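You operate a simulated robot arm through the tools that you are given. There is no shell and no other tool.

Carry out the task below with a simulated robot arm. There is one attempt and no reset: what you move stays moved.

TASK
File the rough spot off the bucket's bottom, then paint a patch over it.
Fine: use the block file, the teal brush and the paint tin; put file and brush back. Set down upright: block file, paint brush. A coat counts when it lies all over at full strength: go over it till it gets no stronger. What is to be rubbed or washed off counts as gone when no trace of it is left.

Only the result counts: the job must be done as asked and must still hold three seconds after the hand-in. Knocking over, shifting, dropping, spilling or breaking anything else fails it.

THE ROBOT
A 7-joint arm with a two-finger parallel gripper, fixed in place. Base frame: the origin is on the floor under the middle of its stand, x ahead of it, y to its left, z up. Units: mm, rad, N and s.
With the tool pointing down near the work surface it reaches from about 420 to 900 mm from the base axis. Its first joint turns from -2.496 to 2.496 rad. Payload 3 kg.
Tool frame: the origin (TCP) lies between the finger pads and is the grasp point; the fingertips stand 30 mm ahead of it; z points along the fingers, y is the line along which they close. Largest opening 94 mm; finger width 28, thickness 10; the body of the gripper, 50 by 96 mm, starts 55 mm behind the TCP.
Orientation is told as [roll, pitch, yaw] about the base's x, y, z axes, in that order, counted from this pose: with the fingers straight down and closing along the base's y, the tool's x points along the base's -x, its y along +y and its z along -z.

THE INTERFACE
- The arm moves only by the tool nudge_tool. Its argument "increments" is a list that holds one entry, the list of rows, each a list of 7 numbers: the shift along the base's x, y, z in mm, then the turn, a rotation vector about the base's x, y, z in rad, then the finger opening in mm, from 0 to 94. In form: [[[dx, dy, dz, ax, ay, az, grip], ...]]. A call has 1 to 20 rows; each row is the pose to reach, as a shift and turn from the pose commanded when the call began. Rows are played at 5 a second. More than 50 mm and 0.15 rad between two rows, or a gripper value outside its range, and nothing of the call is played. Where a pose cannot be reached the arm comes as near as it can. A force on the tool above 40 N (or 10 N above the force at the start of the call, whichever is more), or a blocked arm, ends the call early, and 0.2 s more pass. Each finger travels about 72 mm/s and halts on what it meets, pressing with about 38 N; the grip force reading is that of the motor and also rises with nothing between the fingers. The clock runs only during rows and for 0.2 s after the last one: add rows that repeat a pose to give the fingers time. It gives the time, the measured TCP pose, the force on the tool (base axes), the opening and the grip force at its end, in the units of the frame above (readings bear some noise), with the torque about the TCP (base axes, N m) and any sound that the robot's microphone picked up.
- Cameras (640 x 400 px; columns grow to the right, rows downward): "scene" is fixed at [209.6, 501.8, 1655.2]; the picture's right is [-0.68, -0.73, 0.00], its down [-0.48, 0.44, -0.76] and it looks along [0.56, -0.52, -0.65] (base axes); focal length 364 px, centre (320, 200). "wrist" rides on the gripper at [76, 14, -102] in the tool frame; the picture's right is [-0.18, 0.98, 0.00], its down [-0.75, -0.14, -0.64] and it looks along [-0.63, -0.12, 0.77] (tool axes); focal length 243 px, centre (320, 200). There is no depth. A picture from a camera that has moved, and an enlarged one, comes with that camera's place and axes in the base frame and with its lens. The place of the scene camera against the robot may be out by one fixed shift of up to 25 mm in any direction.
- get_image(camera): a new picture of that camera. No time passes.
- inspect(camera, box): a new picture of the part [left, top, right, bottom] of that camera's present view, enlarged. No time passes.
- job_done(): hands the job in; it is judged then, once.

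Nothing tells you positions but the pictures and the camera data. Unless the task says otherwise, let go and move clear before handing in.

The tools are called by a JSON object that holds its "name" and its "arguments". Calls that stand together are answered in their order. nudge_tool: Moves the arm, as the interface text tells. Its arguments: {"type":"object","properties":{"increments":{"type":"array","items":{"type":"array","items":{"type":"array","items":{"type":"number"}}}}},"required":["increments"]} The other tools are called the same way: get_image (camera) takes a picture; inspect (camera, box) takes an enlarged picture of a part of a camera's view; job_done () hands the job in.

At the start:

```text
t: 0.0
ee_pos: [548.6, 33.7, 1286.6]
tool_rot: [0.001, -0.001, 0.0]
ft_force: [0.0, -0.5, 0.0]
wrist_torque: [0.01, 0.0, 0.03]
grip_width: 93.9
finger_force: 0.0
```

scene: 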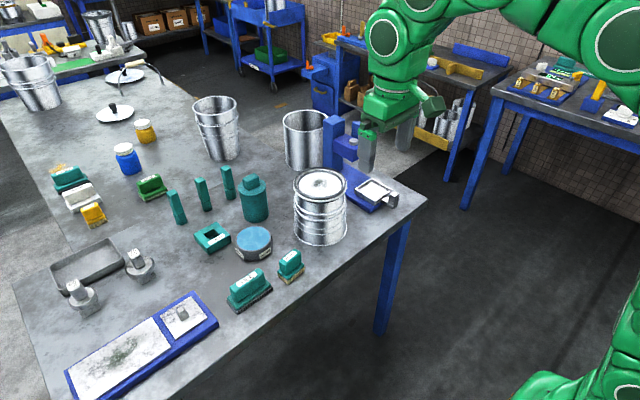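
wrist: 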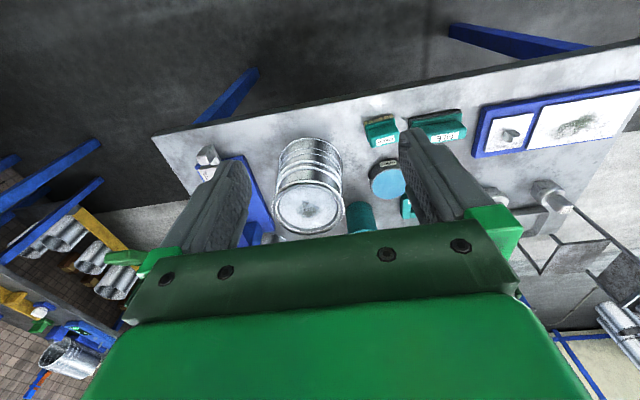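

I see a workbench with an upside-down bucket (rough spot on its bottom facing up), several teal tools, and tins. I'll look closer before moving.

{"name": "inspect", "arguments": {"camera": "scene", "box": [200, 150, 420, 320]}}

{"name": "inspect", "arguments": {"camera": "scene", "box": [30, 100, 280, 260]}}

{"name": "inspect", "arguments": {"camera": "scene", "box": [30, 230, 280, 400]}}

{"name": "inspect", "arguments": {"camera": "wrist", "box": [180, 80, 640, 260]}}

```text
2.35 times, centred on (310, 235) of scene
camera zoom: at [209.6, 501.8, 1655.2], right [-0.68, -0.73, 0.0], down [-0.48, 0.44, -0.76], along [0.56, -0.52, -0.65], focal length 855 px, centre (344, 118)
```

zoom: 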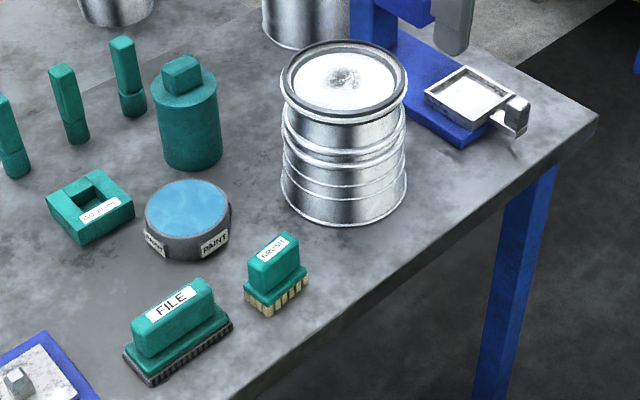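

```text
2.50 times, centred on (155, 180) of scene
camera zoom: at [209.6, 501.8, 1655.2], right [-0.68, -0.73, 0.0], down [-0.48, 0.44, -0.76], along [0.56, -0.52, -0.65], focal length 909 px, centre (732, 250)
```

zoom: 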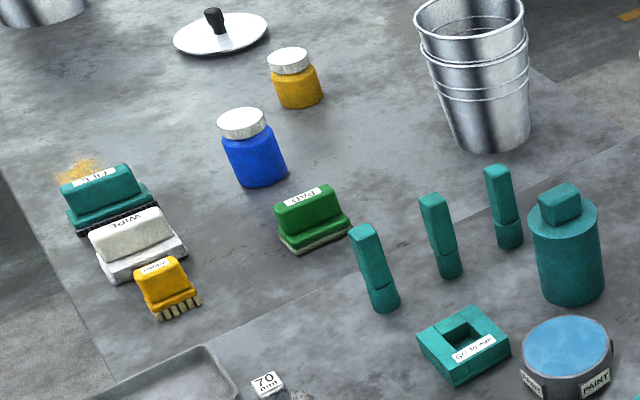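

```text
2.35 times, centred on (155, 315) of scene
camera zoom: at [209.6, 501.8, 1655.2], right [-0.68, -0.73, 0.0], down [-0.48, 0.44, -0.76], along [0.56, -0.52, -0.65], focal length 855 px, centre (708, -71)
```

zoom: 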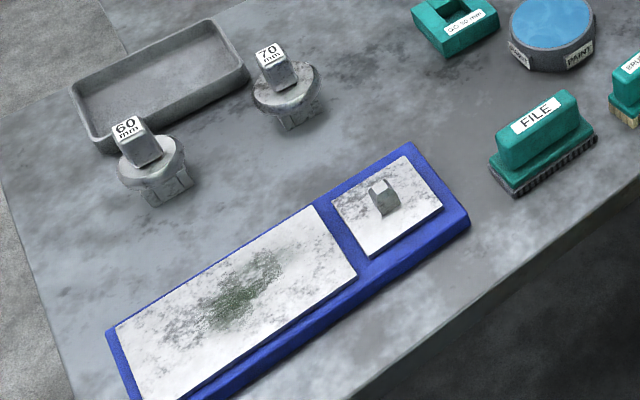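

```text
1.39 times, centred on (410, 170) of wrist
camera zoom: at [473.4, 46.4, 1389.3], right [0.18, 0.98, 0.0], down [0.75, -0.14, 0.64], along [0.63, -0.12, -0.77], focal length 338 px, centre (195, 242)
```

zoom: 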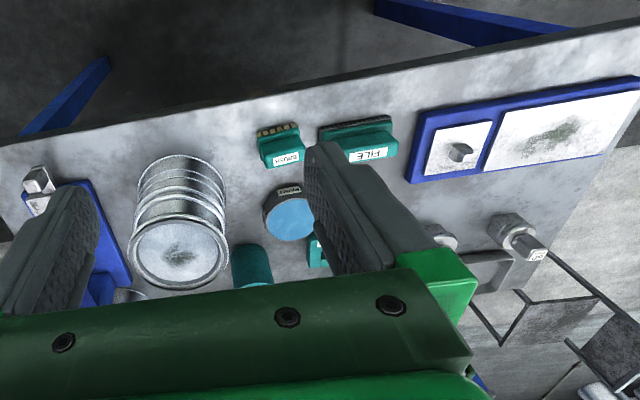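

The near bench holds the file, teal brush, and paint tin, and the bucket stands upside-down next to a blue fixture. I'll zoom in on the details first.

{"name": "inspect", "arguments": {"camera": "scene", "box": [280, 100, 420, 250]}}

{"name": "inspect", "arguments": {"camera": "scene", "box": [215, 215, 325, 320]}}

{"name": "inspect", "arguments": {"camera": "scene", "box": [40, 150, 120, 230]}}

{"name": "inspect", "arguments": {"camera": "scene", "box": [150, 160, 290, 260]}}

```text
2.67 times, centred on (350, 175) of scene
camera zoom: at [209.6, 501.8, 1655.2], right [-0.68, -0.73, 0.0], down [-0.48, 0.44, -0.76], along [0.56, -0.52, -0.65], focal length 969 px, centre (240, 267)
```

zoom: 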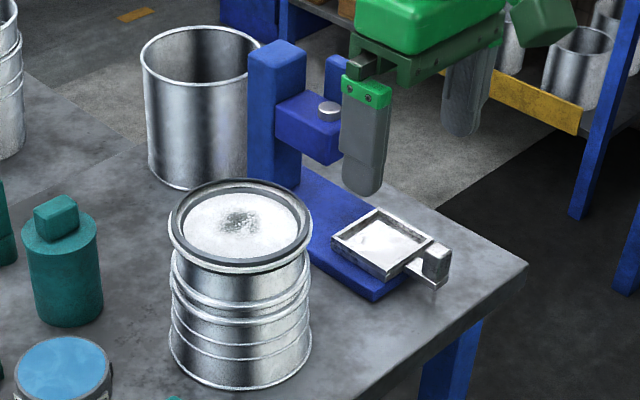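

```text
3.81 times, centred on (270, 268) of scene
camera zoom: at [209.6, 501.8, 1655.2], right [-0.68, -0.73, 0.0], down [-0.48, 0.44, -0.76], along [0.56, -0.52, -0.65], focal length 1385 px, centre (510, -57)
```

zoom: 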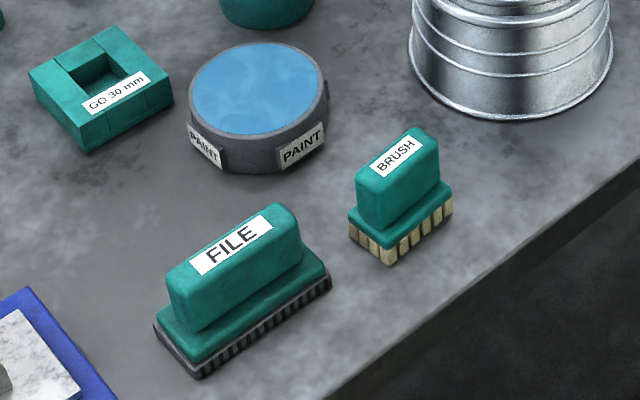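

```text
5.00 times, centred on (80, 190) of scene
camera zoom: at [209.6, 501.8, 1655.2], right [-0.68, -0.73, 0.0], down [-0.48, 0.44, -0.76], along [0.56, -0.52, -0.65], focal length 1817 px, centre (1520, 250)
```

zoom: 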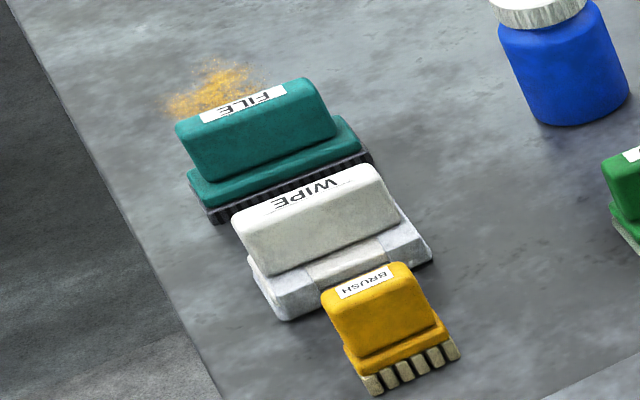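

```text
4.00 times, centred on (220, 210) of scene
camera zoom: at [209.6, 501.8, 1655.2], right [-0.68, -0.73, 0.0], down [-0.48, 0.44, -0.76], along [0.56, -0.52, -0.65], focal length 1454 px, centre (720, 160)
```

zoom: 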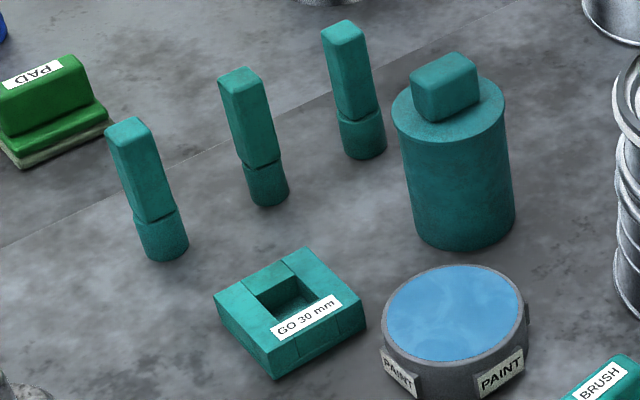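

The block file, teal brush, paint tin and bucket are all on the near bench in reach. I'll move the wrist camera to a better viewing position above them.

{"name": "nudge_tool", "arguments": {"increments": [[[10, 30, -30, 0, 0, 0, 94], [20, 60, -60, 0, 0, 0, 94], [30, 90, -90, 0, 0, 0, 94], [40, 115, -115, 0, 0, 0, 94], [50, 115, -135, 0, 0, 0, 94], [50, 115, -135, 0, 0, 0, 94]]]}}

{"name": "get_image", "arguments": {"camera": "wrist"}}

{"name": "inspect", "arguments": {"camera": "wrist", "box": [230, 20, 430, 220]}}

```text
t: 1.4
ee_pos: [599.7, 145.5, 1152.0]
tool_rot: [0.0, 0.0, -0.001]
ft_force: [0.0, -0.7, 0.6]
wrist_torque: [0.04, 0.0, -0.02]
grip_width: 94.1
finger_force: 0.0
```

```text
taken
camera wrist: at [524.2, 160.6, 1254.7], right [0.18, 0.98, 0.0], down [0.75, -0.14, 0.64], along [0.63, -0.12, -0.77], focal length 243 px, centre (320, 200)
```

wrist: 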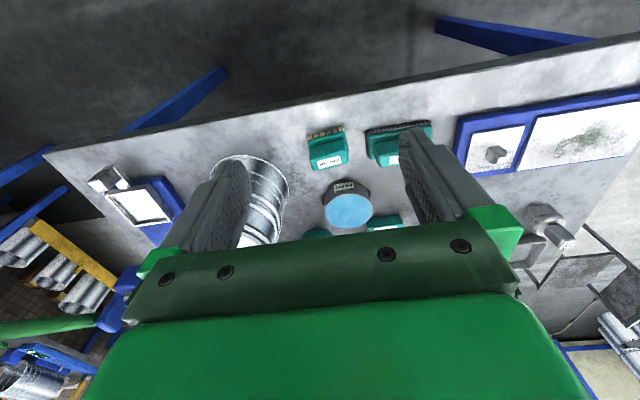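

```text
2.00 times, centred on (330, 120) of wrist
camera zoom: at [524.2, 160.6, 1254.7], right [0.18, 0.98, 0.0], down [0.75, -0.14, 0.64], along [0.63, -0.12, -0.77], focal length 485 px, centre (300, 360)
```

zoom: 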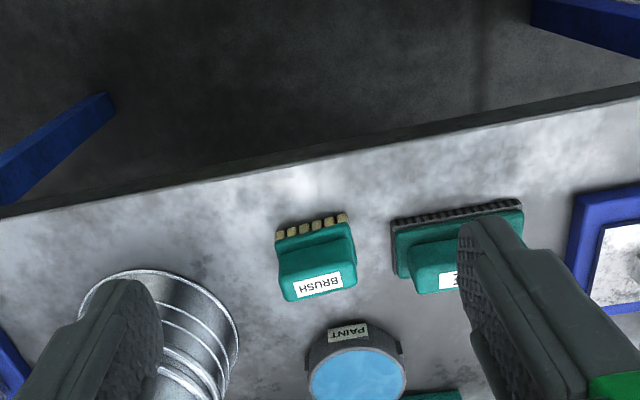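

The file sits around (736, 250) and the brush around (725, 138), both with their long axes near base y. I'll go closer to measure the file.

{"name": "nudge_tool", "arguments": {"increments": [[[14, 30, -33, 0, 0, 0, 94], [28, 60, -66, 0, 0, 0, 94], [42, 90, -99, 0, 0, 0, 94], [55, 121, -132, 0, 0, 0, 94], [55, 121, -132, 0, 0, 0, 94], [55, 121, -132, 0, 0, 0, 94]]]}}

{"name": "get_image", "arguments": {"camera": "wrist"}}

{"name": "inspect", "arguments": {"camera": "wrist", "box": [220, 90, 420, 240]}}

```text
t: 2.8
ee_pos: [653.3, 268.5, 1019.3]
tool_rot: [0.0, 0.0, 0.001]
ft_force: [0.6, -0.7, -0.1]
wrist_torque: [0.0, -0.01, -0.03]
grip_width: 93.9
finger_force: 0.0
```

```text
taken
camera wrist: at [577.6, 282.0, 1122.7], right [0.18, 0.98, 0.0], down [0.75, -0.14, 0.64], along [0.63, -0.12, -0.77], focal length 243 px, centre (320, 200)
```

wrist: 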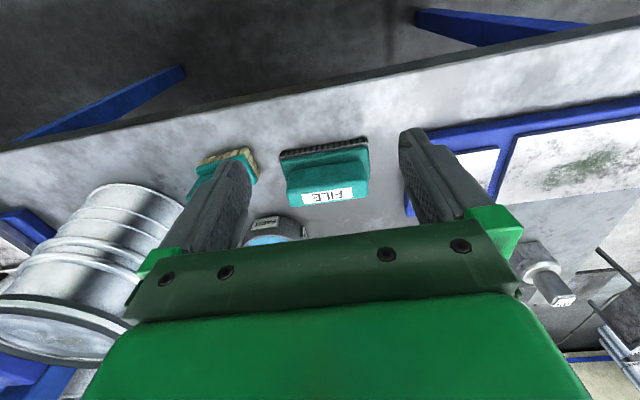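

```text
2.67 times, centred on (320, 165) of wrist
camera zoom: at [577.6, 282.0, 1122.7], right [0.18, 0.98, 0.0], down [0.75, -0.14, 0.64], along [0.63, -0.12, -0.77], focal length 647 px, centre (320, 293)
```

zoom: 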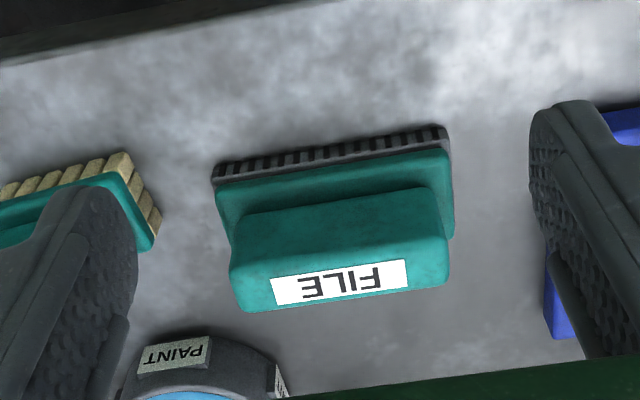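

The file handle top is at about (741, 260, 920), long axis along y. Next I view the brush and paint tin from the same height.

{"name": "nudge_tool", "arguments": {"increments": [[[0, -40, 0, 0, 0, 0, 94], [0, -80, 0, 0, 0, 0, 94], [0, -118, 0, 0, 0, 0, 94], [0, -118, 0, 0, 0, 0, 94], [0, -118, 0, 0, 0, 0, 94]]]}}

{"name": "get_image", "arguments": {"camera": "wrist"}}

{"name": "inspect", "arguments": {"camera": "wrist", "box": [220, 90, 420, 240]}}

```text
t: 4.0
ee_pos: [654.0, 149.6, 1020.3]
tool_rot: [0.002, -0.001, 0.0]
ft_force: [-1.2, 0.5, -0.8]
wrist_torque: [-0.02, 0.01, -0.03]
grip_width: 93.9
finger_force: 0.1
```

```text
taken
camera wrist: at [578.2, 164.7, 1123.2], right [0.18, 0.98, 0.0], down [0.75, -0.14, 0.64], along [0.63, -0.12, -0.77], focal length 243 px, centre (320, 200)
```

wrist: 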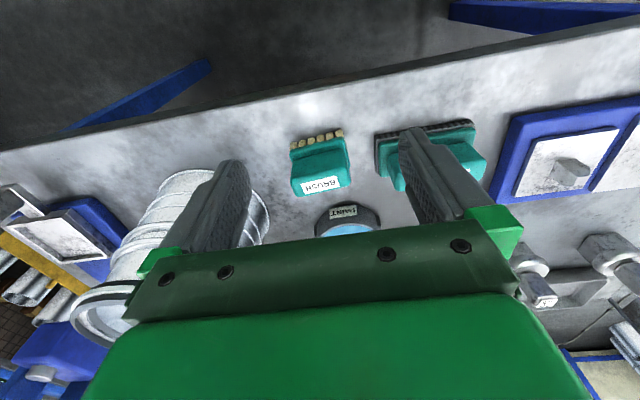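

```text
2.67 times, centred on (320, 165) of wrist
camera zoom: at [578.2, 164.7, 1123.2], right [0.18, 0.98, 0.0], down [0.75, -0.14, 0.64], along [0.63, -0.12, -0.77], focal length 647 px, centre (320, 293)
```

zoom: 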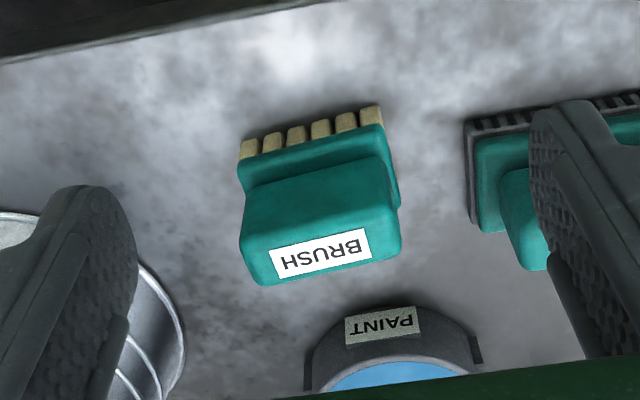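

The brush handle is at about (726, 138, 920) with yaw of about +0.12 rad. Now I view the paint tin and the bucket bottom.

{"name": "nudge_tool", "arguments": {"increments": [[[30, 5, 20, 0, 0, 0, 94], [60, 10, 40, 0, 0, 0, 94], [60, 10, 40, 0, 0, 0, 94], [60, 10, 40, 0, 0, 0, 94]]]}}

{"name": "get_image", "arguments": {"camera": "wrist"}}

{"name": "inspect", "arguments": {"camera": "wrist", "box": [220, 90, 420, 240]}}

```text
t: 5.0
ee_pos: [713.5, 162.1, 1060.3]
tool_rot: [0.0, 0.002, 0.0]
ft_force: [0.0, -0.5, 0.5]
wrist_torque: [-0.01, 0.02, -0.01]
grip_width: 93.8
finger_force: 0.1
```

```text
taken
camera wrist: at [637.9, 175.6, 1162.5], right [0.18, 0.98, 0.0], down [0.75, -0.14, 0.64], along [0.63, -0.12, -0.77], focal length 243 px, centre (320, 200)
```

wrist: 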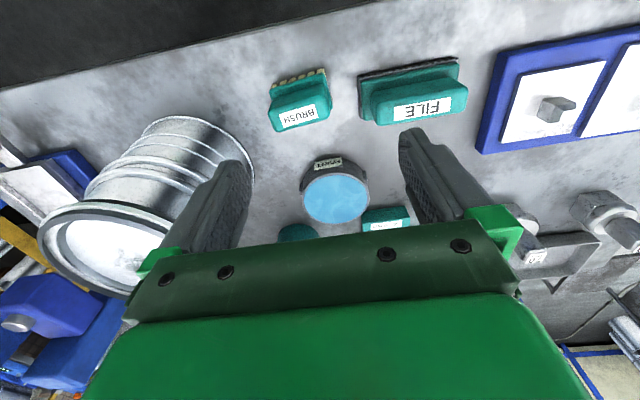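

```text
2.67 times, centred on (320, 165) of wrist
camera zoom: at [637.9, 175.6, 1162.5], right [0.18, 0.98, 0.0], down [0.75, -0.14, 0.64], along [0.63, -0.12, -0.77], focal length 647 px, centre (320, 293)
```

zoom: 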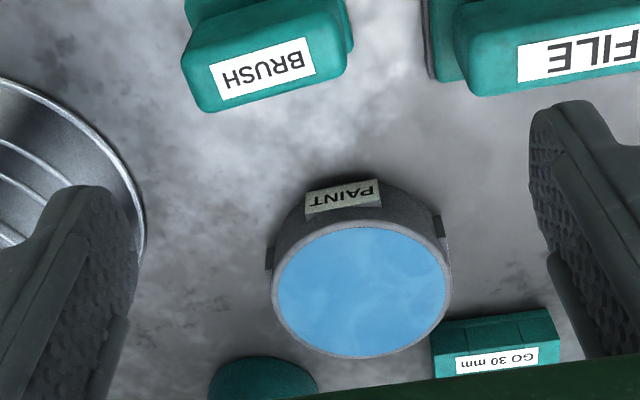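

The paint tin is at about (856, 157), open at the top. Now I rise and look straight at the bucket's bottom.

{"name": "nudge_tool", "arguments": {"increments": [[[0, 0, 45, 0, 0, 0, 94], [0, -20, 90, 0, 0, 0, 94], [0, -65, 95, 0, 0, 0, 94], [0, -110, 95, 0, 0, 0, 94], [-5, -155, 95, 0, 0, 0, 94], [-5, -190, 95, 0, 0, 0, 94], [-5, -190, 95, 0, 0, 0, 94], [-5, -190, 95, 0, 0, 0, 94]]]}}

{"name": "get_image", "arguments": {"camera": "wrist"}}

{"name": "inspect", "arguments": {"camera": "wrist", "box": [220, 90, 420, 240]}}

{"name": "get_image", "arguments": {"camera": "scene"}}

```text
t: 6.8
ee_pos: [709.6, -29.9, 1154.2]
tool_rot: [0.001, -0.001, -0.001]
ft_force: [0.2, -0.1, 0.1]
wrist_torque: [0.0, -0.01, 0.02]
grip_width: 94.2
finger_force: 0.1
```

```text
taken
camera wrist: at [633.2, -15.9, 1257.7], right [0.18, 0.98, 0.0], down [0.75, -0.14, 0.64], along [0.63, -0.12, -0.77], focal length 243 px, centre (320, 200)
```

wrist: 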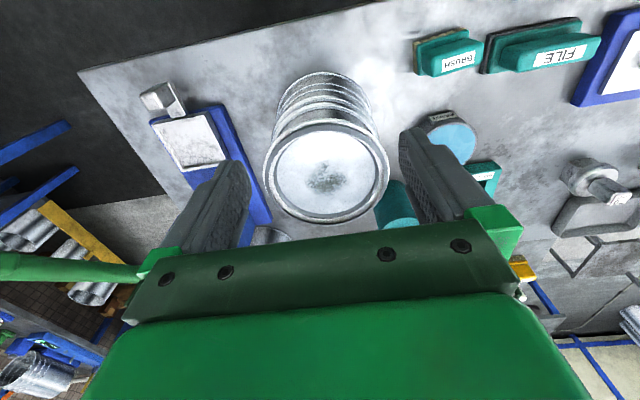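

```text
2.67 times, centred on (320, 165) of wrist
camera zoom: at [633.2, -15.9, 1257.7], right [0.18, 0.98, 0.0], down [0.75, -0.14, 0.64], along [0.63, -0.12, -0.77], focal length 647 px, centre (320, 293)
```

zoom: 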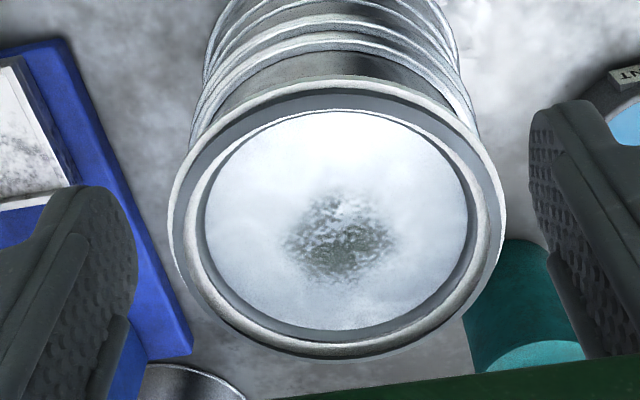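

```text
taken
```

scene: 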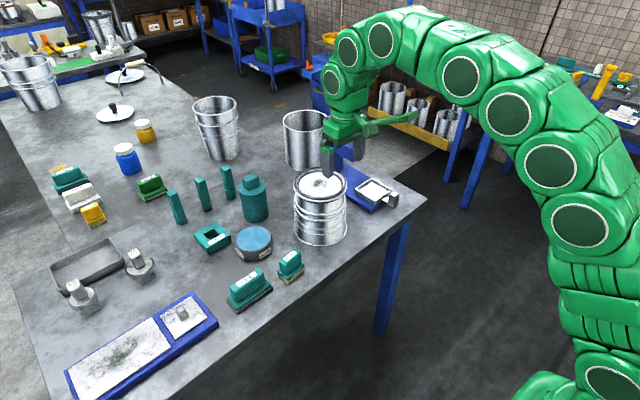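

The bucket's rough patch is in the middle of its bottom panel. Before working here I need the height of the blue fixture next to it, so I rise and look down on that area.

{"name": "nudge_tool", "arguments": {"increments": [[[0, 0, 40, 0, 0, 0, 94], [-15, -20, 80, 0, 0, 0, 94], [-30, -45, 115, 0, 0, 0, 94], [-45, -70, 150, 0, 0, 0, 94], [-60, -90, 185, 0, 0, 0, 94], [-60, -100, 215, 0, 0, 0, 94], [-60, -100, 230, 0, 0, 0, 94], [-60, -100, 230, 0, 0, 0, 94]]]}}

{"name": "get_image", "arguments": {"camera": "wrist"}}

{"name": "inspect", "arguments": {"camera": "wrist", "box": [220, 60, 460, 240]}}

{"name": "get_image", "arguments": {"camera": "scene"}}

```text
t: 8.6
ee_pos: [630.7, -93.4, 1301.9]
tool_rot: [0.0, 0.0, 0.001]
ft_force: [0.3, 0.1, -0.1]
wrist_torque: [-0.01, -0.03, -0.03]
grip_width: 94.1
finger_force: 0.1
out of reach, approached as far as the arm can: row 4, 5, 6, 7, 8
```

```text
taken
camera wrist: at [555.9, -79.0, 1405.8], right [0.18, 0.98, 0.0], down [0.75, -0.14, 0.64], along [0.63, -0.12, -0.77], focal length 243 px, centre (320, 200)
```

wrist: 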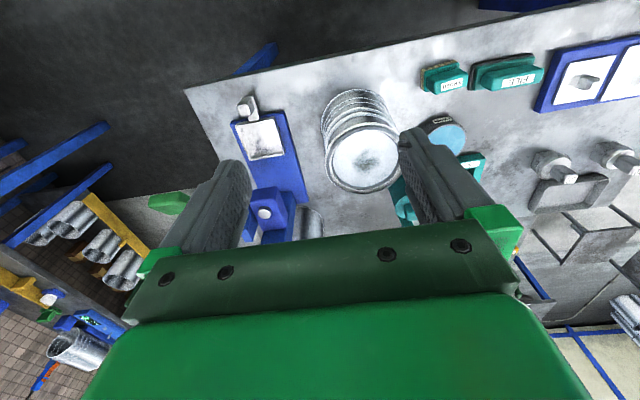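

```text
2.22 times, centred on (340, 150) of wrist
camera zoom: at [555.9, -79.0, 1405.8], right [0.18, 0.98, 0.0], down [0.75, -0.14, 0.64], along [0.63, -0.12, -0.77], focal length 539 px, centre (276, 311)
```

zoom: 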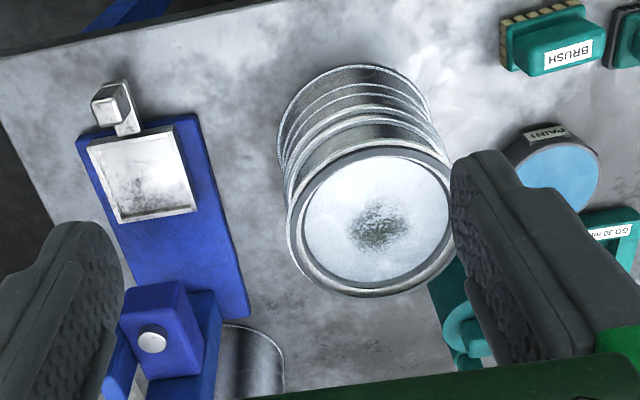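

```text
taken
```

scene: 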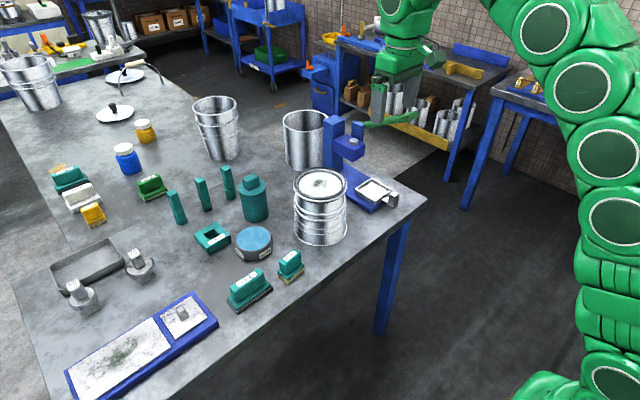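

The fixture's post is about 230 mm away from the bucket (near (930, -210)), so it won't interfere. The panel is at z≈1010 centred on about (804, -39), with the rough spot at about (808, -38). I'll come back down into the reachable range.

{"name": "nudge_tool", "arguments": {"increments": [[[0, 0, -40, 0, 0, 0, 94], [0, 0, -80, 0, 0, 0, 94], [0, 0, -120, 0, 0, 0, 94], [0, 0, -150, 0, 0, 0, 94], [0, 0, -150, 0, 0, 0, 94]]]}}

```text
t: 9.8
ee_pos: [630.2, -96.4, 1150.9]
tool_rot: [0.0, -0.001, 0.0]
ft_force: [1.2, 0.1, -0.9]
wrist_torque: [0.03, -0.01, -0.04]
grip_width: 94.0
finger_force: 0.0
```

The arm is back in a known pose. Now I move over the file while turning the gripper +90° so the fingers will close across the handle.

{"name": "nudge_tool", "arguments": {"increments": [[[10, 32, 0, 0, 0, 0.1428, 94], [20, 65, 0, 0, 0, 0.2856, 94], [30, 97, 0, 0, 0, 0.4284, 94], [40, 130, 0, 0, 0, 0.5712, 94], [50, 162, 0, 0, 0, 0.714, 94], [60, 194, 0, 0, 0, 0.8568, 94], [70, 227, 0, 0, 0, 0.9996, 94], [80, 259, 0, 0, 0, 1.1424, 94], [90, 291, 0, 0, 0, 1.2852, 94], [100, 324, 0, 0, 0, 1.428, 94], [109, 356, -20, 0, 0, 1.5708, 94], [109, 356, -60, 0, 0, 1.5708, 94], [109, 356, -100, 0, 0, 1.5708, 94], [109, 356, -130, 0, 0, 1.5708, 94], [109, 356, -130, 0, 0, 1.5708, 94]]]}}

{"name": "get_image", "arguments": {"camera": "wrist"}}

{"name": "inspect", "arguments": {"camera": "wrist", "box": [220, 60, 420, 220]}}

```text
t: 13.0
ee_pos: [740.4, 259.4, 1019.9]
tool_rot: [0.0, 0.001, 1.571]
ft_force: [0.0, 0.2, -0.5]
wrist_torque: [-0.04, 0.01, 0.02]
grip_width: 93.8
finger_force: 0.0
```

```text
taken
camera wrist: at [726.3, 183.6, 1124.0], right [-0.98, 0.18, 0.0], down [0.14, 0.75, 0.64], along [0.12, 0.63, -0.77], focal length 243 px, centre (320, 200)
```

wrist: 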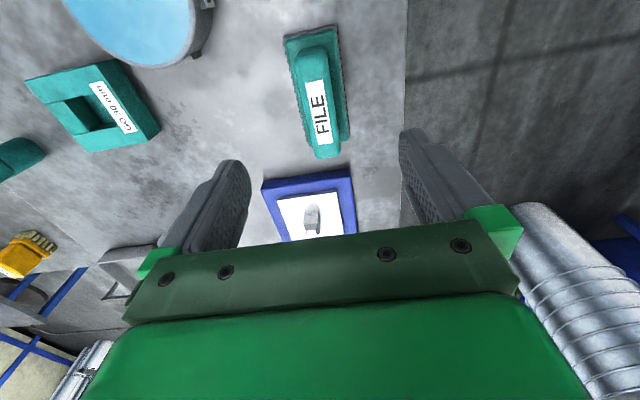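

```text
2.50 times, centred on (320, 140) of wrist
camera zoom: at [726.3, 183.6, 1124.0], right [-0.98, 0.18, 0.0], down [0.14, 0.75, 0.64], along [0.12, 0.63, -0.77], focal length 606 px, centre (320, 350)
```

zoom: 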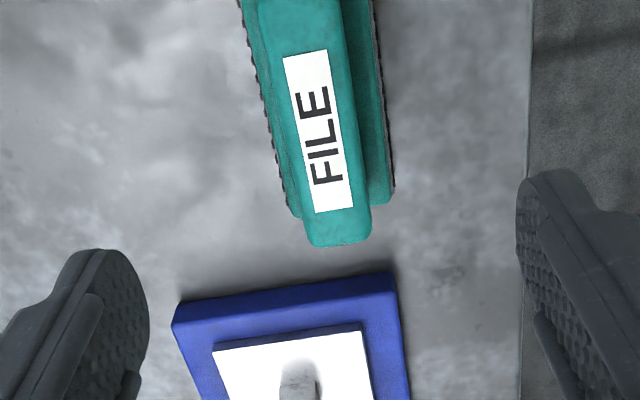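

The gripper is over the file handle, aligned with it. I descend so the fingers straddle the handle just above its flange and then close.

{"name": "nudge_tool", "arguments": {"increments": [[[-0.5, 0, -35, 0, 0, 0, 94], [-0.5, 0, -70, 0, 0, 0, 94], [-0.5, 0, -95, 0, 0, 0, 94], [-0.5, 0, -107, 0, 0, 0, 94], [-0.5, 0, -107, 0, 0, 0, 94]]]}}

{"name": "get_image", "arguments": {"camera": "wrist"}}

{"name": "get_image", "arguments": {"camera": "scene"}}

```text
t: 14.2
ee_pos: [739.5, 259.4, 914.3]
tool_rot: [0.0, 0.001, 1.571]
ft_force: [0.2, 0.1, 0.8]
wrist_torque: [-0.02, 0.01, 0.02]
grip_width: 93.9
finger_force: 0.0
```

```text
taken
camera wrist: at [726.2, 183.8, 1017.3], right [-0.98, 0.18, 0.0], down [0.14, 0.75, 0.64], along [0.12, 0.63, -0.77], focal length 243 px, centre (320, 200)
```

wrist: 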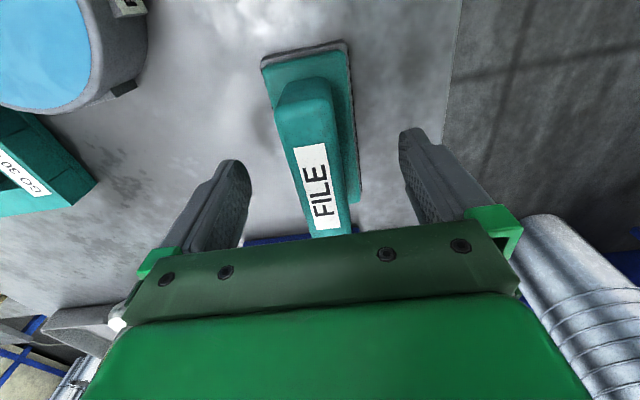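

```text
taken
```

scene: 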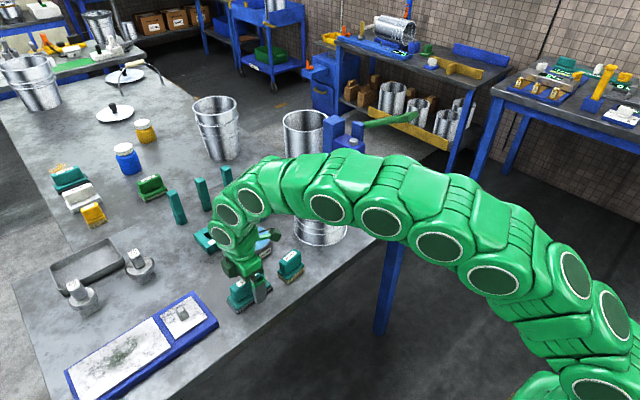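

The handle sits centred between the fingers (file base spans about x 715–765, y 206–314). I close the gripper on it.

{"name": "nudge_tool", "arguments": {"increments": [[[0, 0, 0, 0, 0, 0, 60], [0, 0, 0, 0, 0, 0, 30], [0, 0, 0, 0, 0, 0, 10], [0, 0, 0, 0, 0, 0, 10], [0, 0, 0, 0, 0, 0, 10], [0, 0, 0, 0, 0, 0, 10]]]}}

```text
t: 15.6
ee_pos: [739.9, 259.5, 913.8]
tool_rot: [0.001, 0.0, 1.571]
ft_force: [0.8, -0.1, 0.7]
wrist_torque: [-0.03, -0.01, -0.02]
grip_width: 30.1
finger_force: 37.8
```

The file is held (30 mm, 38 N). I lift it straight up and check it.

{"name": "nudge_tool", "arguments": {"increments": [[[0, 0, 10, 0, 0, 0, 10], [0, 0, 40, 0, 0, 0, 10], [0, 0, 80, 0, 0, 0, 10], [0, 0, 120, 0, 0, 0, 10], [0, 0, 160, 0, 0, 0, 10], [0, 0, 200, 0, 0, 0, 10], [0, 0, 215, 0, 0, 0, 10], [0, 0, 215, 0, 0, 0, 10]]]}}

{"name": "get_image", "arguments": {"camera": "wrist"}}

{"name": "get_image", "arguments": {"camera": "scene"}}

```text
t: 17.4
ee_pos: [739.7, 259.5, 1129.9]
tool_rot: [0.002, 0.002, 1.571]
ft_force: [-0.1, -0.7, -2.1]
wrist_torque: [0.01, 0.02, 0.01]
grip_width: 30.3
finger_force: 37.4
```

```text
taken
camera wrist: at [725.7, 183.9, 1232.9], right [-0.98, 0.18, 0.0], down [0.14, 0.75, 0.64], along [0.12, 0.63, -0.77], focal length 243 px, centre (320, 200)
```

wrist: 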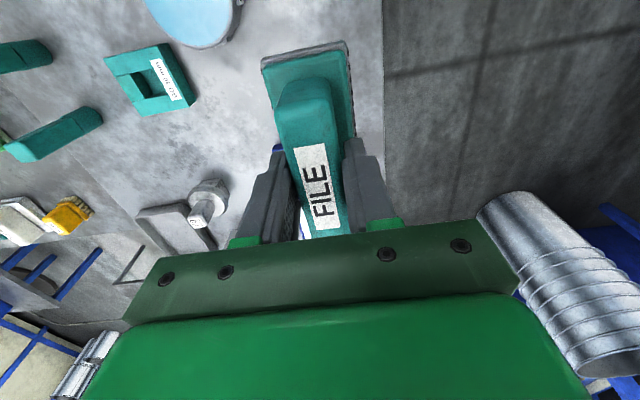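

```text
taken
```

scene: 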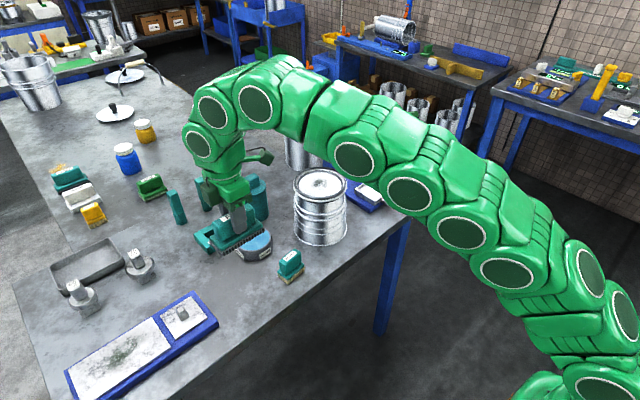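

The file is lifted cleanly. I carry it over the bucket at a safe height.

{"name": "nudge_tool", "arguments": {"increments": [[[10, -43, 0, 0, 0, 0, 10], [20, -86, 0, 0, 0, 0, 10], [30, -129, 0, 0, 0, 0, 10], [40, -172, 0, 0, 0, 0, 10], [50, -215, 0, 0, 0, 0, 10], [58, -258, 0, 0, 0, 0, 10], [64, -298, 0, 0, 0, 0, 10], [64, -298, 0, 0, 0, 0, 10], [64, -298, 0, 0, 0, 0, 10]]]}}

{"name": "get_image", "arguments": {"camera": "wrist"}}

{"name": "inspect", "arguments": {"camera": "wrist", "box": [200, 0, 440, 180]}}

{"name": "inspect", "arguments": {"camera": "scene", "box": [250, 100, 400, 260]}}

```text
t: 19.4
ee_pos: [804.2, -37.8, 1129.2]
tool_rot: [0.0, -0.001, 1.569]
ft_force: [-0.2, -0.9, -3.1]
wrist_torque: [0.0, 0.0, 0.01]
grip_width: 30.0
finger_force: 37.9
```

```text
taken
camera wrist: at [790.3, -114.2, 1232.6], right [-0.98, 0.18, 0.0], down [0.14, 0.75, 0.64], along [0.12, 0.63, -0.77], focal length 243 px, centre (320, 200)
```

wrist: 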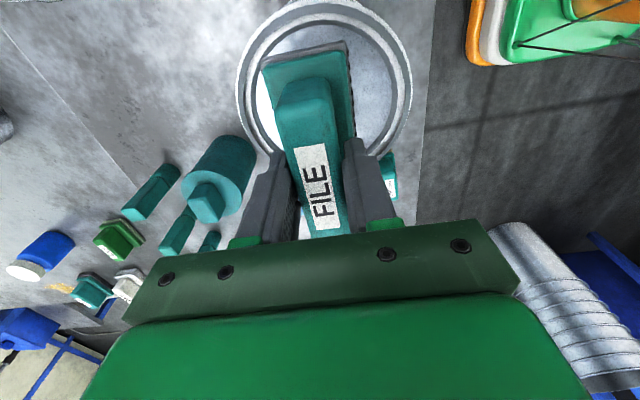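

```text
2.22 times, centred on (320, 90) of wrist
camera zoom: at [790.3, -114.2, 1232.6], right [-0.98, 0.18, 0.0], down [0.14, 0.75, 0.64], along [0.12, 0.63, -0.77], focal length 539 px, centre (320, 444)
```

zoom: 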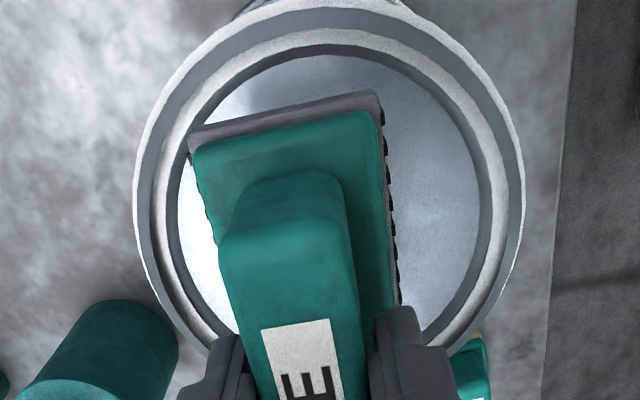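

```text
2.50 times, centred on (325, 180) of scene
camera zoom: at [209.6, 501.8, 1655.2], right [-0.68, -0.73, 0.0], down [-0.48, 0.44, -0.76], along [0.56, -0.52, -0.65], focal length 909 px, centre (308, 250)
```

zoom: 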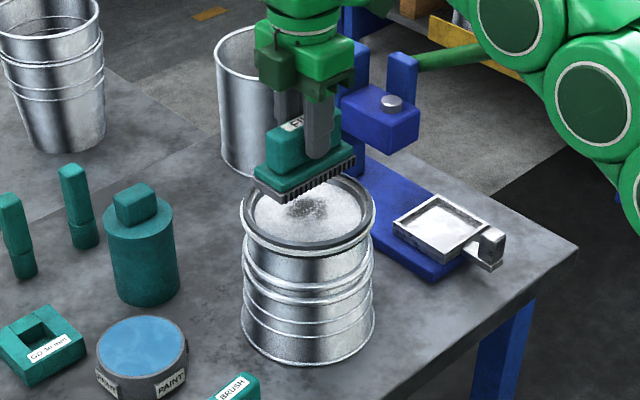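

The file hovers about 50 mm above the bucket panel; the rim looks slightly raised around the panel. I zoom in on the rim to judge the recess.

{"name": "inspect", "arguments": {"camera": "scene", "box": [288, 160, 352, 210]}}

{"name": "inspect", "arguments": {"camera": "wrist", "box": [235, 0, 335, 80]}}

{"name": "inspect", "arguments": {"camera": "wrist", "box": [340, 40, 420, 160]}}

```text
8.00 times, centred on (320, 185) of scene
camera zoom: at [209.6, 501.8, 1655.2], right [-0.68, -0.73, 0.0], down [-0.48, 0.44, -0.76], along [0.56, -0.52, -0.65], focal length 2908 px, centre (320, 320)
```

zoom: 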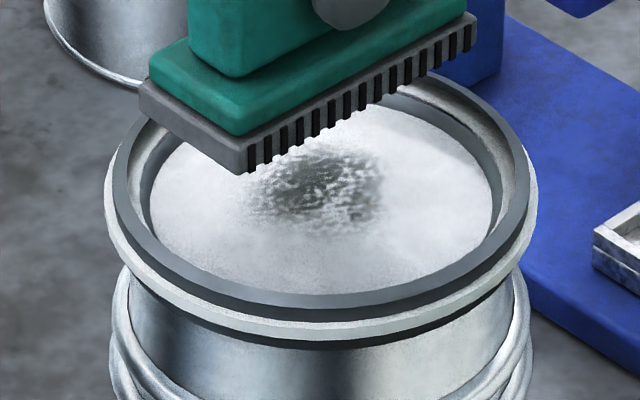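

```text
5.00 times, centred on (285, 40) of wrist
camera zoom: at [790.3, -114.2, 1232.6], right [-0.98, 0.18, 0.0], down [0.14, 0.75, 0.64], along [0.12, 0.63, -0.77], focal length 1213 px, centre (495, 1000)
```

zoom: 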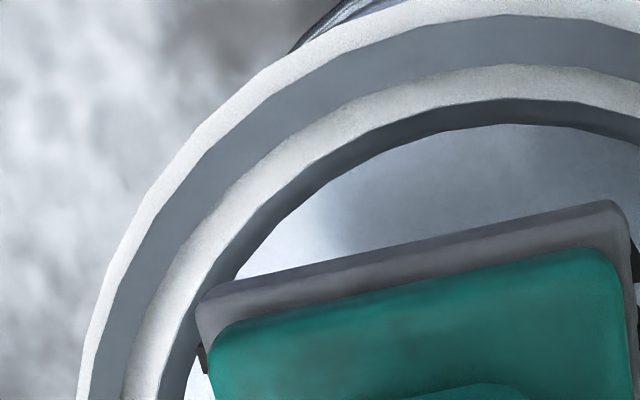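

```text
3.33 times, centred on (380, 100) of wrist
camera zoom: at [790.3, -114.2, 1232.6], right [-0.98, 0.18, 0.0], down [0.14, 0.75, 0.64], along [0.12, 0.63, -0.77], focal length 809 px, centre (120, 533)
```

zoom: 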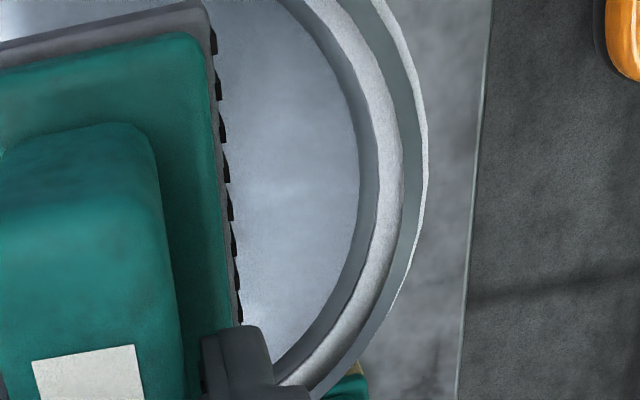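

The panel inside the rim fits as a circle of about 60 mm radius centred near (800, -38.5); the file just fits in it. I centre the file and lower it to about 10 mm above the panel for an alignment check.

{"name": "nudge_tool", "arguments": {"increments": [[[-4, -1, 0, 0, 0, 0, 10], [-4, -1, -20, 0, 0, 0, 10], [-4, -1, -40, 0, 0, 0, 10], [-4, -1, -40, 0, 0, 0, 10], [-4, -1, -40, 0, 0, 0, 10]]]}}

{"name": "inspect", "arguments": {"camera": "wrist", "box": [200, 0, 440, 180]}}

{"name": "inspect", "arguments": {"camera": "scene", "box": [280, 150, 360, 210]}}

```text
t: 20.6
ee_pos: [799.9, -38.7, 1089.6]
tool_rot: [0.0, 0.001, 1.571]
ft_force: [0.2, -0.5, -2.6]
wrist_torque: [0.04, 0.0, 0.0]
grip_width: 30.0
finger_force: 38.4
```

```text
2.22 times, centred on (320, 90) of wrist
camera zoom: at [785.9, -115.2, 1192.6], right [-0.98, 0.18, 0.0], down [0.14, 0.75, 0.64], along [0.12, 0.63, -0.77], focal length 539 px, centre (320, 444)
```

zoom: 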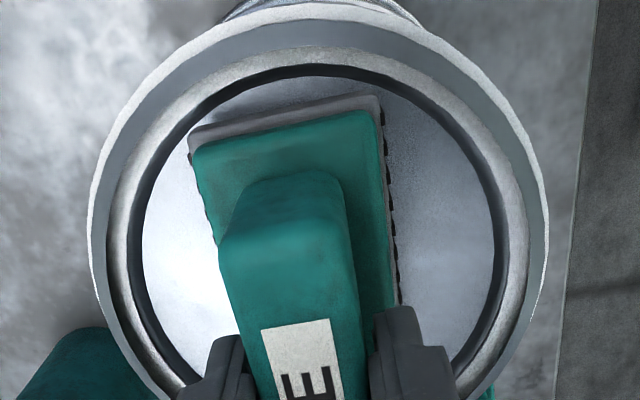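

```text
6.67 times, centred on (320, 180) of scene
camera zoom: at [209.6, 501.8, 1655.2], right [-0.68, -0.73, 0.0], down [-0.48, 0.44, -0.76], along [0.56, -0.52, -0.65], focal length 2423 px, centre (320, 333)
```

zoom: 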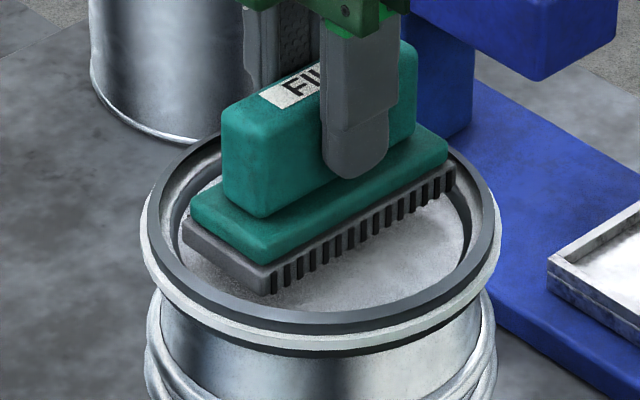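

The file is centred inside the rim in both views. I lower it slowly while watching the force.

{"name": "nudge_tool", "arguments": {"increments": [[[0, 0, -2, 0, 0, 0, 10], [0, 0, -4, 0, 0, 0, 10], [0, 0, -6, 0, 0, 0, 10], [0, 0, -8, 0, 0, 0, 10], [0, 0, -8, 0, 0, 0, 10]]]}}

{"name": "inspect", "arguments": {"camera": "scene", "box": [280, 150, 360, 210]}}

{"name": "inspect", "arguments": {"camera": "wrist", "box": [200, 0, 440, 180]}}

```text
t: 21.8
ee_pos: [800.3, -38.7, 1083.1]
tool_rot: [-0.004, 0.002, 1.571]
ft_force: [-4.5, 0.4, 34.1]
wrist_torque: [-0.02, 0.15, 0.0]
grip_width: 30.4
finger_force: 38.2
```

```text
6.67 times, centred on (320, 180) of scene
camera zoom: at [209.6, 501.8, 1655.2], right [-0.68, -0.73, 0.0], down [-0.48, 0.44, -0.76], along [0.56, -0.52, -0.65], focal length 2423 px, centre (320, 333)
```

zoom: 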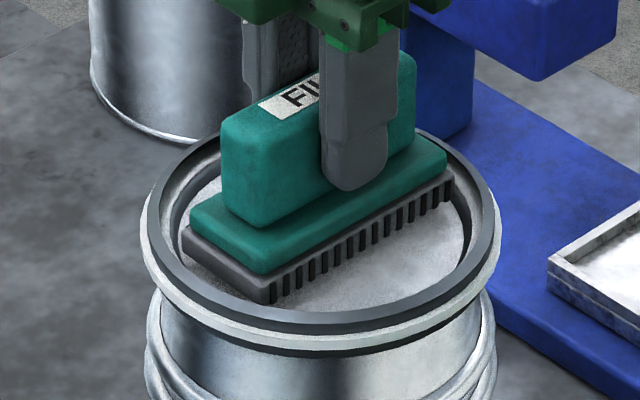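

```text
2.22 times, centred on (320, 90) of wrist
camera zoom: at [786.0, -115.1, 1186.5], right [-0.98, 0.18, 0.0], down [0.14, 0.75, 0.64], along [0.12, 0.63, -0.77], focal length 539 px, centre (320, 444)
```

zoom: 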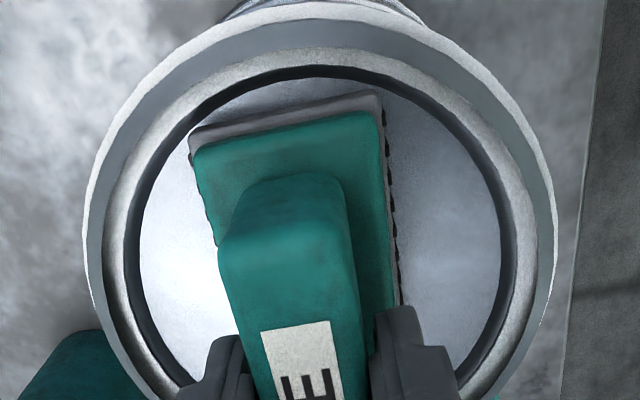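

The file made flat contact with the panel (about 35 N). I ease off a little and start with small back-and-forth strokes, watching side forces.

{"name": "nudge_tool", "arguments": {"increments": [[[0, 0, 0.6, 0, 0, 0, 10], [1, 0, 0.6, 0, 0, 0, 10], [-1, 0, 0.6, 0, 0, 0, 10], [1, 0, 0.6, 0, 0, 0, 10], [-1, 0, 0.6, 0, 0, 0, 10], [1.5, 0, 0.6, 0, 0, 0, 10], [-1.5, 0, 0.6, 0, 0, 0, 10], [1.5, 0, 0.6, 0, 0, 0, 10], [-1.5, 0, 0.6, 0, 0, 0, 10], [0, 0, 0.6, 0, 0, 0, 10]]]}}

```text
t: 24.0
ee_pos: [798.9, -39.0, 1083.8]
tool_rot: [0.002, 0.0, 1.571]
ft_force: [-7.6, -0.1, 24.9]
wrist_torque: [-0.03, 0.08, 0.01]
grip_width: 30.1
finger_force: 38.0
```

Contact is steady at about 25 N with low friction drag. Now I sweep the file round through about 85° and back while wiggling it, staying inside the rim.

{"name": "nudge_tool", "arguments": {"increments": [[[1.48, -0.22, 0, 0, 0, -0.145, 10], [-1.43, 0.44, 0, 0, 0, -0.29, 10], [1.35, -0.65, 0, 0, 0, -0.435, 10], [-1.24, 0.85, 0, 0, 0, -0.58, 10], [1.1, -1.02, 0, 0, 0, -0.725, 10], [-0.93, 1.17, 0, 0, 0, -0.87, 10], [0.75, -1.3, 0, 0, 0, -1.015, 10], [-0.54, 1.4, 0, 0, 0, -1.16, 10], [0.33, -1.46, 0, 0, 0, -1.305, 10], [-0.11, 1.5, 0, 0, 0, -1.45, 10], [-0.33, -1.46, 0, 0, 0, -1.305, 10], [0.54, 1.4, 0, 0, 0, -1.16, 10], [-0.75, -1.3, 0, 0, 0, -1.015, 10], [0.93, 1.17, 0, 0, 0, -0.87, 10], [-1.1, -1.02, 0, 0, 0, -0.725, 10], [1.24, 0.85, 0, 0, 0, -0.58, 10], [-1.35, -0.65, 0, 0, 0, -0.435, 10], [1.43, 0.44, 0, 0, 0, -0.29, 10], [-1.48, -0.22, 0, 0, 0, -0.145, 10], [0, 0, 0, 0, 0, 0, 10]]]}}

{"name": "inspect", "arguments": {"camera": "scene", "box": [280, 150, 360, 210]}}

```text
t: 28.2
ee_pos: [800.0, -39.7, 1082.9]
tool_rot: [-0.001, -0.001, 1.571]
ft_force: [-1.1, -2.3, 8.5]
wrist_torque: [-0.19, 0.01, -0.25]
grip_width: 30.1
finger_force: 37.4
```

```text
6.67 times, centred on (320, 180) of scene
camera zoom: at [209.6, 501.8, 1655.2], right [-0.68, -0.73, 0.0], down [-0.48, 0.44, -0.76], along [0.56, -0.52, -0.65], focal length 2423 px, centre (320, 333)
```

zoom: 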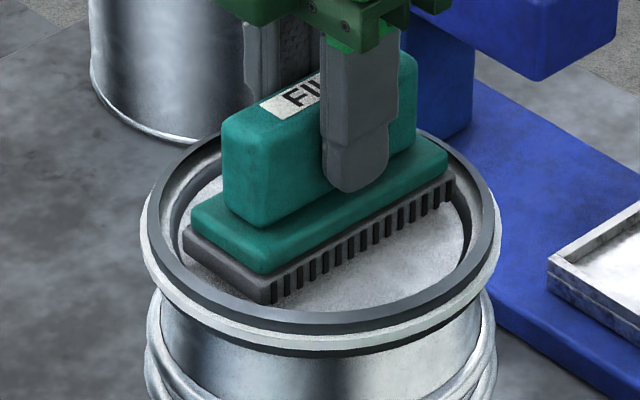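

The force eased to about 9 N, so I lift the file off, step aside and look at the panel.

{"name": "nudge_tool", "arguments": {"increments": [[[0, 0, 10, 0, 0, 0, 10], [0, 0, 40, 0, 0, 0, 10], [0, 0, 65, 0, 0, 0, 10], [-40, 0, 65, 0, 0, 0, 10], [-85, 0, 65, 0, 0, 0, 10], [-95, 0, 65, 0, 0, 0, 10], [-95, 0, 65, 0, 0, 0, 10]]]}}

{"name": "get_image", "arguments": {"camera": "wrist"}}

{"name": "inspect", "arguments": {"camera": "wrist", "box": [140, 50, 300, 190]}}

{"name": "inspect", "arguments": {"camera": "scene", "box": [280, 150, 360, 210]}}

```text
t: 29.8
ee_pos: [704.6, -38.9, 1147.0]
tool_rot: [0.0, 0.0, 1.57]
ft_force: [0.5, -0.2, -2.7]
wrist_torque: [0.01, 0.05, 0.0]
grip_width: 30.2
finger_force: 38.5
```

```text
taken
camera wrist: at [690.7, -115.1, 1250.3], right [-0.98, 0.18, 0.0], down [0.14, 0.75, 0.64], along [0.12, 0.63, -0.77], focal length 243 px, centre (320, 200)
```

wrist: 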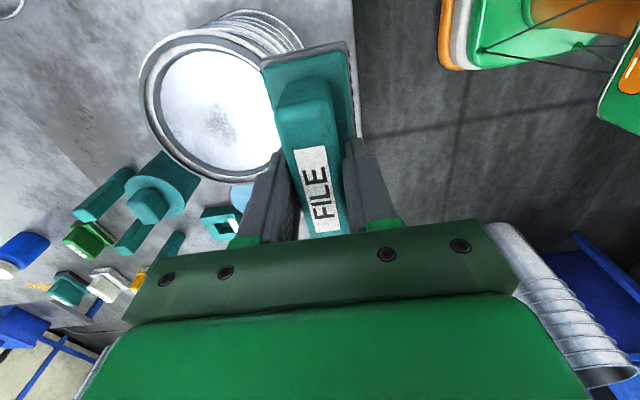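

```text
2.86 times, centred on (220, 120) of wrist
camera zoom: at [690.7, -115.1, 1250.3], right [-0.98, 0.18, 0.0], down [0.14, 0.75, 0.64], along [0.12, 0.63, -0.77], focal length 693 px, centre (606, 429)
```

zoom: 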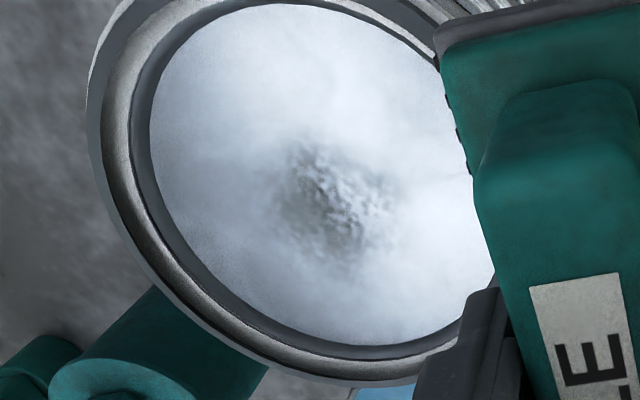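

```text
6.67 times, centred on (320, 180) of scene
camera zoom: at [209.6, 501.8, 1655.2], right [-0.68, -0.73, 0.0], down [-0.48, 0.44, -0.76], along [0.56, -0.52, -0.65], focal length 2423 px, centre (320, 333)
```

zoom: 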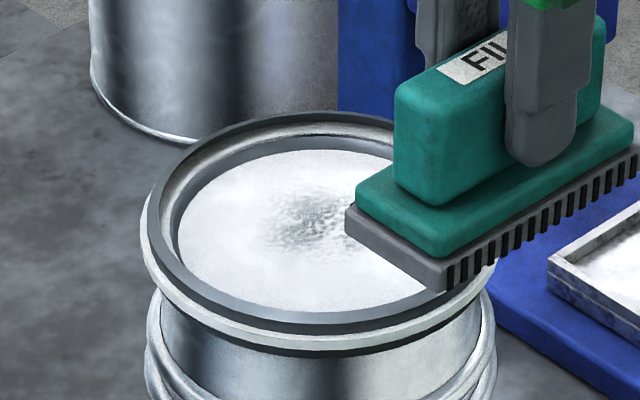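

The filing works: the outer part is nearly gone and the middle has faded, with the bucket unmoved. I go back down and rub the centre more.

{"name": "nudge_tool", "arguments": {"increments": [[[45, 0, 0, 0, 0, 0, 10], [95, 0, 0, 0, 0, 0, 10], [95, 0, 0, 0, 0, 0, 10], [95, 0, -30, 0, 0, 0, 10], [95, 0, -58, 0, 0, 0, 10], [95, 0, -62, 0, 0, 0, 10], [95, 0, -64, 0, 0, 0, 10], [95, 0, -65.5, 0, 0, 0, 10], [95, 0, -65.5, 0, 0, 0, 10]]]}}

```text
t: 31.8
ee_pos: [799.8, -40.1, 1081.7]
tool_rot: [0.001, -0.001, 1.571]
ft_force: [0.1, -0.6, 7.6]
wrist_torque: [0.11, 0.12, 0.0]
grip_width: 30.1
finger_force: 38.0
```

{"name": "nudge_tool", "arguments": {"increments": [[[0, 0.7, -0.7, 0, 0, 0, 10], [2, 0.7, -0.7, 0, 0, 0, 10], [-2, 0.7, -0.7, 0, 0, 0, 10], [2, 0.7, -0.7, 0, 0, 0, 10], [-2, 0.7, -0.7, 0, 0, 0, 10], [2, 0.7, -0.7, 0, 0, 0, 10], [-2, 0.7, -0.7, 0, 0, 0, 10], [2.5, 0.7, -0.7, 0, 0, 0, 10], [2.5, 0.7, -0.7, 0, 0, 0, 10]]]}}

```text
t: 33.8
ee_pos: [802.0, -37.9, 1082.1]
tool_rot: [0.0, 0.0, 1.571]
ft_force: [-12.9, 0.1, 33.5]
wrist_torque: [-0.01, 0.11, 0.0]
grip_width: 30.3
finger_force: 37.8
```

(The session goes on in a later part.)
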